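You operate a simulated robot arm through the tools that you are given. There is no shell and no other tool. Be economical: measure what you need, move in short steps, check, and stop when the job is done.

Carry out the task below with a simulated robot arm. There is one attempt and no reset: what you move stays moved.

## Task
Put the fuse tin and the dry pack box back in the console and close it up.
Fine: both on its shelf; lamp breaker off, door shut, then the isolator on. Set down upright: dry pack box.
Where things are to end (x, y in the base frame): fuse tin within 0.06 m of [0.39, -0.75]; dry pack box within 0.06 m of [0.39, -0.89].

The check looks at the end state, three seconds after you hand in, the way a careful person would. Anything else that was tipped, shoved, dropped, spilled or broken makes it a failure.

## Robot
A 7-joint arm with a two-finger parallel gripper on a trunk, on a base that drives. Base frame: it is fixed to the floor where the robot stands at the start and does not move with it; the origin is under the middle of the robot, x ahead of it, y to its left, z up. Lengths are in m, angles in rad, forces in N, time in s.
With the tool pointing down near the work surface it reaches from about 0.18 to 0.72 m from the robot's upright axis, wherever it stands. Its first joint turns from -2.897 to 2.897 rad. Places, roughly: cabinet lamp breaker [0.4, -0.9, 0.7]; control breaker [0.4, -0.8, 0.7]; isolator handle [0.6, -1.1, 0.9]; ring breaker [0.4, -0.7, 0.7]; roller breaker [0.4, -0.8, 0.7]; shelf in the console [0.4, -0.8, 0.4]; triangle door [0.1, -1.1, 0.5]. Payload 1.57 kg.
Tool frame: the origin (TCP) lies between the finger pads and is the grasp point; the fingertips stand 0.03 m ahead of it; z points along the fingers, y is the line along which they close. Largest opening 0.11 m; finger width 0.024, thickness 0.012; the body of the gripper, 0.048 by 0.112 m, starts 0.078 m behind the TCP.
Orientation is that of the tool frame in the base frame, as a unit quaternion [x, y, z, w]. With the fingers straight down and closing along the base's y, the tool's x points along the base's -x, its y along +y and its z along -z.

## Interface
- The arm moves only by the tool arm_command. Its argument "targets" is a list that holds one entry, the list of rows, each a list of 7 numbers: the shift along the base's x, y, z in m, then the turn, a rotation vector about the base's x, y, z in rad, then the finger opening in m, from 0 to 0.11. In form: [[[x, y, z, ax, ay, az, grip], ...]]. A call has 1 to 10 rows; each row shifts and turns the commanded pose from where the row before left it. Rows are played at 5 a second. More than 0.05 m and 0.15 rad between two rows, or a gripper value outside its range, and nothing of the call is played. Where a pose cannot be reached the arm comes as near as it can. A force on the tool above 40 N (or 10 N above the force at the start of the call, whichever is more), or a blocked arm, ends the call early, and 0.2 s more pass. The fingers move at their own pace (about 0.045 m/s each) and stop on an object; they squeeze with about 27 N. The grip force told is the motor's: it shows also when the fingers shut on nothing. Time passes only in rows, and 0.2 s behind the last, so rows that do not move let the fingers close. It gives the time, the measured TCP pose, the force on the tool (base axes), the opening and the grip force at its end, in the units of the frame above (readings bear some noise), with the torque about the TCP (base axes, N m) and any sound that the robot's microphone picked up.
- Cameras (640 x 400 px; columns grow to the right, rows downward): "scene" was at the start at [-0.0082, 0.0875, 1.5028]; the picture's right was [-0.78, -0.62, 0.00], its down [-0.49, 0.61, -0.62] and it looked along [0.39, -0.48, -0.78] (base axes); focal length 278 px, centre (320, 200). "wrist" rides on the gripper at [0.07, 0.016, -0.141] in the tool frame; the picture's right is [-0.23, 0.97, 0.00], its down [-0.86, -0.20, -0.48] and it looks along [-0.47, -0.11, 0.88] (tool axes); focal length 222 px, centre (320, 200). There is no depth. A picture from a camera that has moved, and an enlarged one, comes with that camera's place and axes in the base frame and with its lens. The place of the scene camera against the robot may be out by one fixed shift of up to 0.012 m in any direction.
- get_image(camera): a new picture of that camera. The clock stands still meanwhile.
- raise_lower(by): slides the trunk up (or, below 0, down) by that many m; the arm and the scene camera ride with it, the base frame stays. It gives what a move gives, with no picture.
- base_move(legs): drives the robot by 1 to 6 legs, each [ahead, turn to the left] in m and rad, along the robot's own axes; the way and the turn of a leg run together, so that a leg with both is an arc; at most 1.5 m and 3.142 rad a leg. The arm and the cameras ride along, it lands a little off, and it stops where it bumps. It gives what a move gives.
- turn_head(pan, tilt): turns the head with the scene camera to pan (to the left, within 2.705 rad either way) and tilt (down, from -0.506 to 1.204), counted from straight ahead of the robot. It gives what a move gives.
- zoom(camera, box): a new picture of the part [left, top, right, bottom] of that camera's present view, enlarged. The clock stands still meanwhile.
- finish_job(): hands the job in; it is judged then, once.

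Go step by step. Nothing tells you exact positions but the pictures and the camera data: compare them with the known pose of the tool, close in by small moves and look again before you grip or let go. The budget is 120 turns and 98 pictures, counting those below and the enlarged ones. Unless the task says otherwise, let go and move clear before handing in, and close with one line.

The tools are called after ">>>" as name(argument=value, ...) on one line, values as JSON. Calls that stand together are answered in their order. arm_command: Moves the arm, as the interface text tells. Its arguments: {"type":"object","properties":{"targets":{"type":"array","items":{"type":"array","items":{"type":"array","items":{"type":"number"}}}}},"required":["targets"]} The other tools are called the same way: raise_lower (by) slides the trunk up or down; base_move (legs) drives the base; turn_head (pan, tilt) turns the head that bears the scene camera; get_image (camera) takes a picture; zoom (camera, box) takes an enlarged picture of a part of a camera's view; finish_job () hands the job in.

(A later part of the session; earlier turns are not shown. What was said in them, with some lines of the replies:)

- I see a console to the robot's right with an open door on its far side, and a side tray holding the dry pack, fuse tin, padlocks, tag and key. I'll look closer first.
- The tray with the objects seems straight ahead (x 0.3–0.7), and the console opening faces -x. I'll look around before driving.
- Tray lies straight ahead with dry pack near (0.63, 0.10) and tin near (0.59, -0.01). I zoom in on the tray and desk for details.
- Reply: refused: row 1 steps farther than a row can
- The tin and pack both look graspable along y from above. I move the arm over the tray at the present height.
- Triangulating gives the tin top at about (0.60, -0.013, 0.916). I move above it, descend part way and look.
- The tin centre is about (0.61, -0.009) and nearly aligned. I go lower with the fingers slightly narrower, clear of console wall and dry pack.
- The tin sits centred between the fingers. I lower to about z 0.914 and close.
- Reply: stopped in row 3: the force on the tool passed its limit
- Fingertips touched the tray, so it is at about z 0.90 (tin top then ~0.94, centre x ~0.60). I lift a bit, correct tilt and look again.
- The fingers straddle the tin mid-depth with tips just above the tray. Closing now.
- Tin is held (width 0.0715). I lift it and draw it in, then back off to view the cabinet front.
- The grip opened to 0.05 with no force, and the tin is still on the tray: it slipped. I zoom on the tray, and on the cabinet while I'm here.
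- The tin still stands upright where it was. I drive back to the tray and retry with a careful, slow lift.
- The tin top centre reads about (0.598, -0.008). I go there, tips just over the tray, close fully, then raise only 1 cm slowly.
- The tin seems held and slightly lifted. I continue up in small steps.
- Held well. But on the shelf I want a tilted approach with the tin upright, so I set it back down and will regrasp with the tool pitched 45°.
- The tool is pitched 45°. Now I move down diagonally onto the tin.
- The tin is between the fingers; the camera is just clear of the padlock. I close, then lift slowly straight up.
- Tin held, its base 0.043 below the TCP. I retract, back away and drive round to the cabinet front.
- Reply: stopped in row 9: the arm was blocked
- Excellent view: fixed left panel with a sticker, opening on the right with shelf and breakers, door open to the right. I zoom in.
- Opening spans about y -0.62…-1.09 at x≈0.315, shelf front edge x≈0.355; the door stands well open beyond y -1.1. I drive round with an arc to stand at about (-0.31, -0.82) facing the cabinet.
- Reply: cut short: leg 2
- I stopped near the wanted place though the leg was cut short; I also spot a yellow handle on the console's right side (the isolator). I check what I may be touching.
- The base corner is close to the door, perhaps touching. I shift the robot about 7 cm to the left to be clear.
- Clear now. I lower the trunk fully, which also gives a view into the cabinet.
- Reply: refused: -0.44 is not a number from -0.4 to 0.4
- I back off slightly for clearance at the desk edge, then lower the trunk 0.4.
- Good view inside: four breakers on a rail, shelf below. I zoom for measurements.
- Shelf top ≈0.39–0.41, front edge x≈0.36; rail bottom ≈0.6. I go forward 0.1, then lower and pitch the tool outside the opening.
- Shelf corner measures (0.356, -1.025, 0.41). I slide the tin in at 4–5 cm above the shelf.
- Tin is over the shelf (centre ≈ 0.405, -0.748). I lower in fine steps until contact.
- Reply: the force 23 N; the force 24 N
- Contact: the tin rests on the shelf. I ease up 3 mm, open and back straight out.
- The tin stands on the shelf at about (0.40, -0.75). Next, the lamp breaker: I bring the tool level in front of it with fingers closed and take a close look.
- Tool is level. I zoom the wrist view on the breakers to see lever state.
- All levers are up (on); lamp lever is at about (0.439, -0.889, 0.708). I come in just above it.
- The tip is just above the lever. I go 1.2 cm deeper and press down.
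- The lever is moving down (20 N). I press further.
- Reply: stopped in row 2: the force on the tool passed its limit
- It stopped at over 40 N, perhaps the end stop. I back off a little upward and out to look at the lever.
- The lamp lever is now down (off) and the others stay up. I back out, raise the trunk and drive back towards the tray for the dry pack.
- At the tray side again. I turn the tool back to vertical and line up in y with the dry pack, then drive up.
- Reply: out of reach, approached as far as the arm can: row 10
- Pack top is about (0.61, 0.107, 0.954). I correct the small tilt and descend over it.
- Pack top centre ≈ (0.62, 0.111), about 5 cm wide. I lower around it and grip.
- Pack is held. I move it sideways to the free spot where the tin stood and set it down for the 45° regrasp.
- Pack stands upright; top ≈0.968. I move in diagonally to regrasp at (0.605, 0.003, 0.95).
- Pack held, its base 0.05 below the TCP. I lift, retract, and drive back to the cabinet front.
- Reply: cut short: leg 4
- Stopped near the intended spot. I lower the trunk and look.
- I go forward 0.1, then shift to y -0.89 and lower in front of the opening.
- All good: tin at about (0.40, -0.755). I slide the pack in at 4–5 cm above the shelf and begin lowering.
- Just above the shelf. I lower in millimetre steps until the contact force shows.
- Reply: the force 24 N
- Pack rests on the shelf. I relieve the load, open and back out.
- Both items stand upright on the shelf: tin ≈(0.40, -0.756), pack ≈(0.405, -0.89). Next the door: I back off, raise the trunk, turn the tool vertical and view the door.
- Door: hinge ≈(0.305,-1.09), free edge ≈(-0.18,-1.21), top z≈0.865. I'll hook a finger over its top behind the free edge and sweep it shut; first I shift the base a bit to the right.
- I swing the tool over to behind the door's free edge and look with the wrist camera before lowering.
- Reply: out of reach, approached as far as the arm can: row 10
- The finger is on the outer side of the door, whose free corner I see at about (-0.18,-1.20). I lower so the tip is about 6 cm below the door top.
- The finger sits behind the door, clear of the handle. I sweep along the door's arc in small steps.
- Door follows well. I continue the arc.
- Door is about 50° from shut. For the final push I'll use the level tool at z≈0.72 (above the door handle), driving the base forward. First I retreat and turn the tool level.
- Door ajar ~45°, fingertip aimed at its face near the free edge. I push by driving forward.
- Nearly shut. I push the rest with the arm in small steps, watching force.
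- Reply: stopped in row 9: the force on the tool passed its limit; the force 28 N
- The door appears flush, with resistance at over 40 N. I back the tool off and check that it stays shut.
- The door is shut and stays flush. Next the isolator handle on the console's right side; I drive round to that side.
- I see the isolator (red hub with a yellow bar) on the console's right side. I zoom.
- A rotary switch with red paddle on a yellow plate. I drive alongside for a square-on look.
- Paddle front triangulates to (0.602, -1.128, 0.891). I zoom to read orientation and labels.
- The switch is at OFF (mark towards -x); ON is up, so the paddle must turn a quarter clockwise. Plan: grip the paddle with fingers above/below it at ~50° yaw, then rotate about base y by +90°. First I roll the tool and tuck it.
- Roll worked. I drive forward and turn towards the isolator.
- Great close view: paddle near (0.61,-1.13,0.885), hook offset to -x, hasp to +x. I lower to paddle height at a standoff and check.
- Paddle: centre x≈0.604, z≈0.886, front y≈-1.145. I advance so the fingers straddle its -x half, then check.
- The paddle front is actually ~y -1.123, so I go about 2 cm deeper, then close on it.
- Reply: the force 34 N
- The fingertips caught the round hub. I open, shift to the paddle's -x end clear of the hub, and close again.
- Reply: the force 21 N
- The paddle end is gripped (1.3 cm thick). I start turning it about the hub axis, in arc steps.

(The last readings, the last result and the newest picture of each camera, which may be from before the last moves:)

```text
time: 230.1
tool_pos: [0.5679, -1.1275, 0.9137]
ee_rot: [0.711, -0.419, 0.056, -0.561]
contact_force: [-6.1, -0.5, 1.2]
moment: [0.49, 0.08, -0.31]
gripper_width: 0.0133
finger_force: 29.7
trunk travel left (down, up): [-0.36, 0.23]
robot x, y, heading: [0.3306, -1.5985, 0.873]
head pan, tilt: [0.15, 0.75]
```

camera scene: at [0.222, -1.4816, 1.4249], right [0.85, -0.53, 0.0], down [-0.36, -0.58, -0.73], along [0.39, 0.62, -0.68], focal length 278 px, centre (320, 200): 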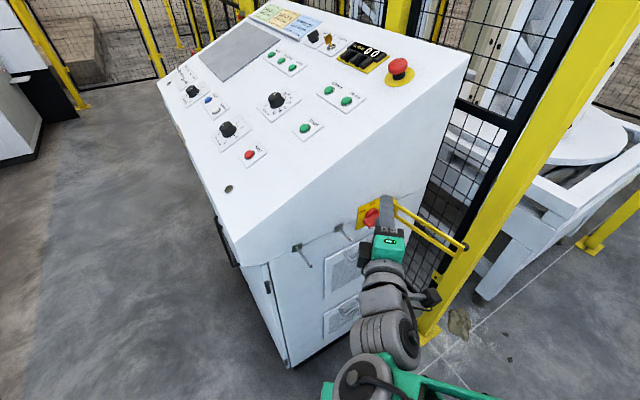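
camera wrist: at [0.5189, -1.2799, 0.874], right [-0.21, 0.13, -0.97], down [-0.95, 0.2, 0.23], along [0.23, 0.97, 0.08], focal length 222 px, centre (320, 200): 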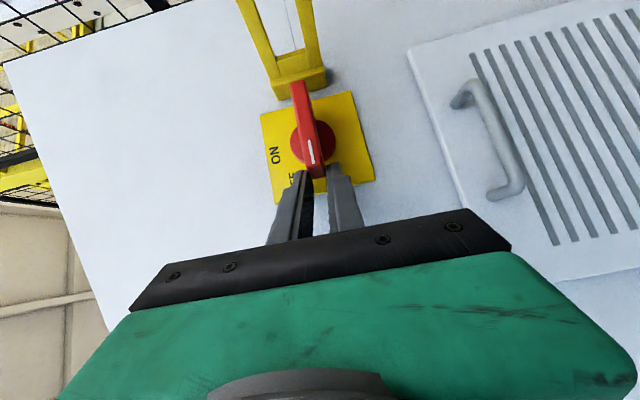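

Turning well (30° done, low force). I continue the remaining 60°.

>>> arm_command(targets=[[[0.0038, 0, 0.0057, 0, 0.131, 0, 0.0], [0.0045, 0, 0.0052, 0, 0.131, 0, 0.0], [0.0052, 0, 0.0045, 0, 0.131, 0, 0.0], [0.0057, 0, 0.0038, 0, 0.131, 0, 0.0], [0.0062, 0, 0.003, 0, 0.131, 0, 0.0], [0.0065, 0, 0.0022, 0, 0.131, 0, 0.0], [0.0067, 0, 0.0013, 0, 0.131, 0, 0.0], [0.0068, 0, 0.0005, 0, 0.131, 0, 0.0], [0, 0, 0, 0, 0, 0, 0.0]]])

>>> get_image(camera="wrist")

```text
time: 232.1
tool_pos: [0.6138, -1.1268, 0.9385]
ee_rot: [0.644, -0.644, -0.308, -0.274]
contact_force: [-4.8, -5.6, -6.4]
moment: [-0.14, -0.21, -0.35]
gripper_width: 0.0134
finger_force: 29.9
trunk travel left (down, up): [-0.36, 0.23]
robot x, y, heading: [0.3281, -1.5984, 0.867]
head pan, tilt: [0.15, 0.75]
```

```text
4 pictures are left
camera wrist: at [0.6023, -1.2802, 0.9795], right [-0.97, 0.13, 0.21], down [0.24, 0.21, 0.95], along [0.08, 0.97, -0.23], focal length 222 px, centre (320, 200)
```

wrist: 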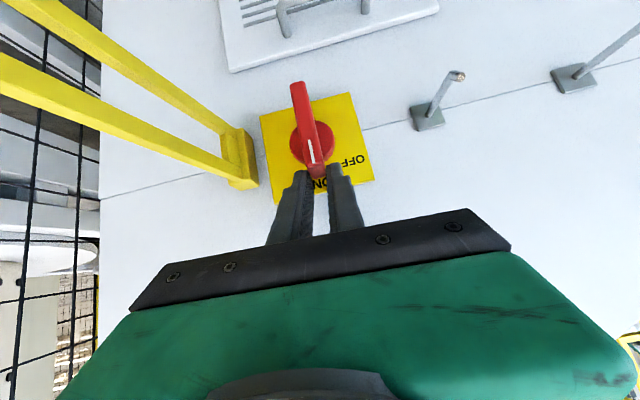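

The mark now points to ON. I open slightly and withdraw back along the tool axis, then check.

>>> arm_command(targets=[[[0, 0, 0, 0, 0, 0, 0.032], [0, 0, 0, 0, 0, 0, 0.032], [0, -0.015, 0.013, 0, 0, 0, 0.032], [0, -0.025, 0.022, 0, 0, 0, 0.032], [0, -0.03, 0.027, 0, 0, 0, 0.032], [-0.02, -0.03, 0.025, 0, 0, 0, 0.032], [-0.02, -0.02, 0.01, 0, 0, 0, 0.032], [0, 0, 0, 0, 0, 0, 0.032]]])

>>> get_image(camera="wrist")

```text
time: 233.9
tool_pos: [0.5739, -1.2483, 1.0376]
ee_rot: [0.644, -0.644, -0.308, -0.276]
contact_force: [0.0, -0.7, 0.7]
moment: [0.03, -0.04, -0.05]
gripper_width: 0.0319
finger_force: 0.1
trunk travel left (down, up): [-0.36, 0.23]
robot x, y, heading: [0.3303, -1.5984, 0.864]
head pan, tilt: [0.15, 0.75]
```

```text
3 pictures are left
camera wrist: at [0.5632, -1.4001, 1.0774], right [-0.97, 0.13, 0.21], down [0.23, 0.21, 0.95], along [0.08, 0.97, -0.23], focal length 222 px, centre (320, 200)
```

wrist: 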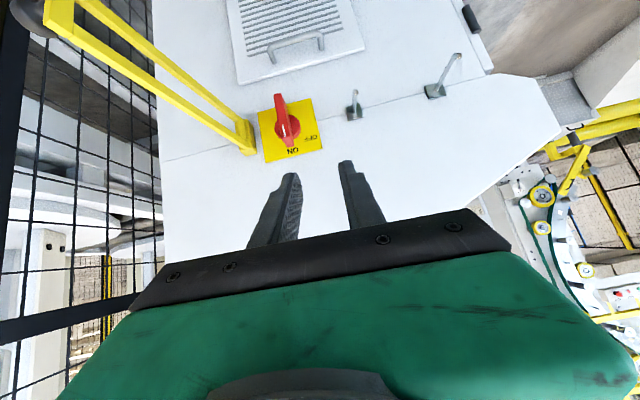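

The isolator is at ON. I back away and take a last look at the door.

>>> base_move(legs=[[-0.55, 0]])

>>> turn_head(pan=0.25, tilt=0.55)

>>> zoom(camera="scene", box=[100, 60, 500, 310])

```text
time: 237.1
tool_pos: [0.221, -1.662, 1.0366]
ee_rot: [0.647, -0.641, -0.31, -0.275]
contact_force: [1.2, -0.1, 0.0]
moment: [0.02, 0.01, 0.0]
gripper_width: 0.0319
finger_force: 0.0
trunk travel left (down, up): [-0.36, 0.23]
robot x, y, heading: [-0.0208, -2.0175, 0.876]
head pan, tilt: [0.15, 0.75]
```

```text
time: 237.8
tool_pos: [0.219, -1.6634, 1.0365]
ee_rot: [0.646, -0.641, -0.31, -0.275]
contact_force: [0.3, 0.2, 0.4]
moment: [-0.03, 0.01, 0.0]
gripper_width: 0.032
finger_force: 0.1
trunk travel left (down, up): [-0.36, 0.23]
robot x, y, heading: [-0.0223, -2.0164, 0.876]
head pan, tilt: [0.25, 0.55]
```

```text
1.60 times, centred on (300, 185) of scene
camera zoom: at [-0.1362, -1.8897, 1.4422], right [0.9, -0.43, 0.0], down [-0.23, -0.47, -0.85], along [0.37, 0.77, -0.52], focal length 444 px, centre (352, 224)
```

zoom: 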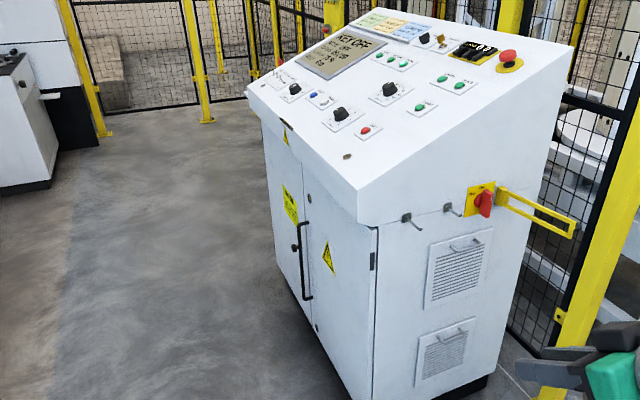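

The screen has lit up, so the console is powered. The door is flush shut and the isolator is at ON, with everything else undisturbed, so I hand in.

>>> finish_job()

```text
The job is handed in.
```

The fuse tin and dry pack box are back on the console shelf, upright at about (0.40, -0.755) and (0.405, -0.89). The lamp breaker is off, the door is shut, and the isolator was then turned on.
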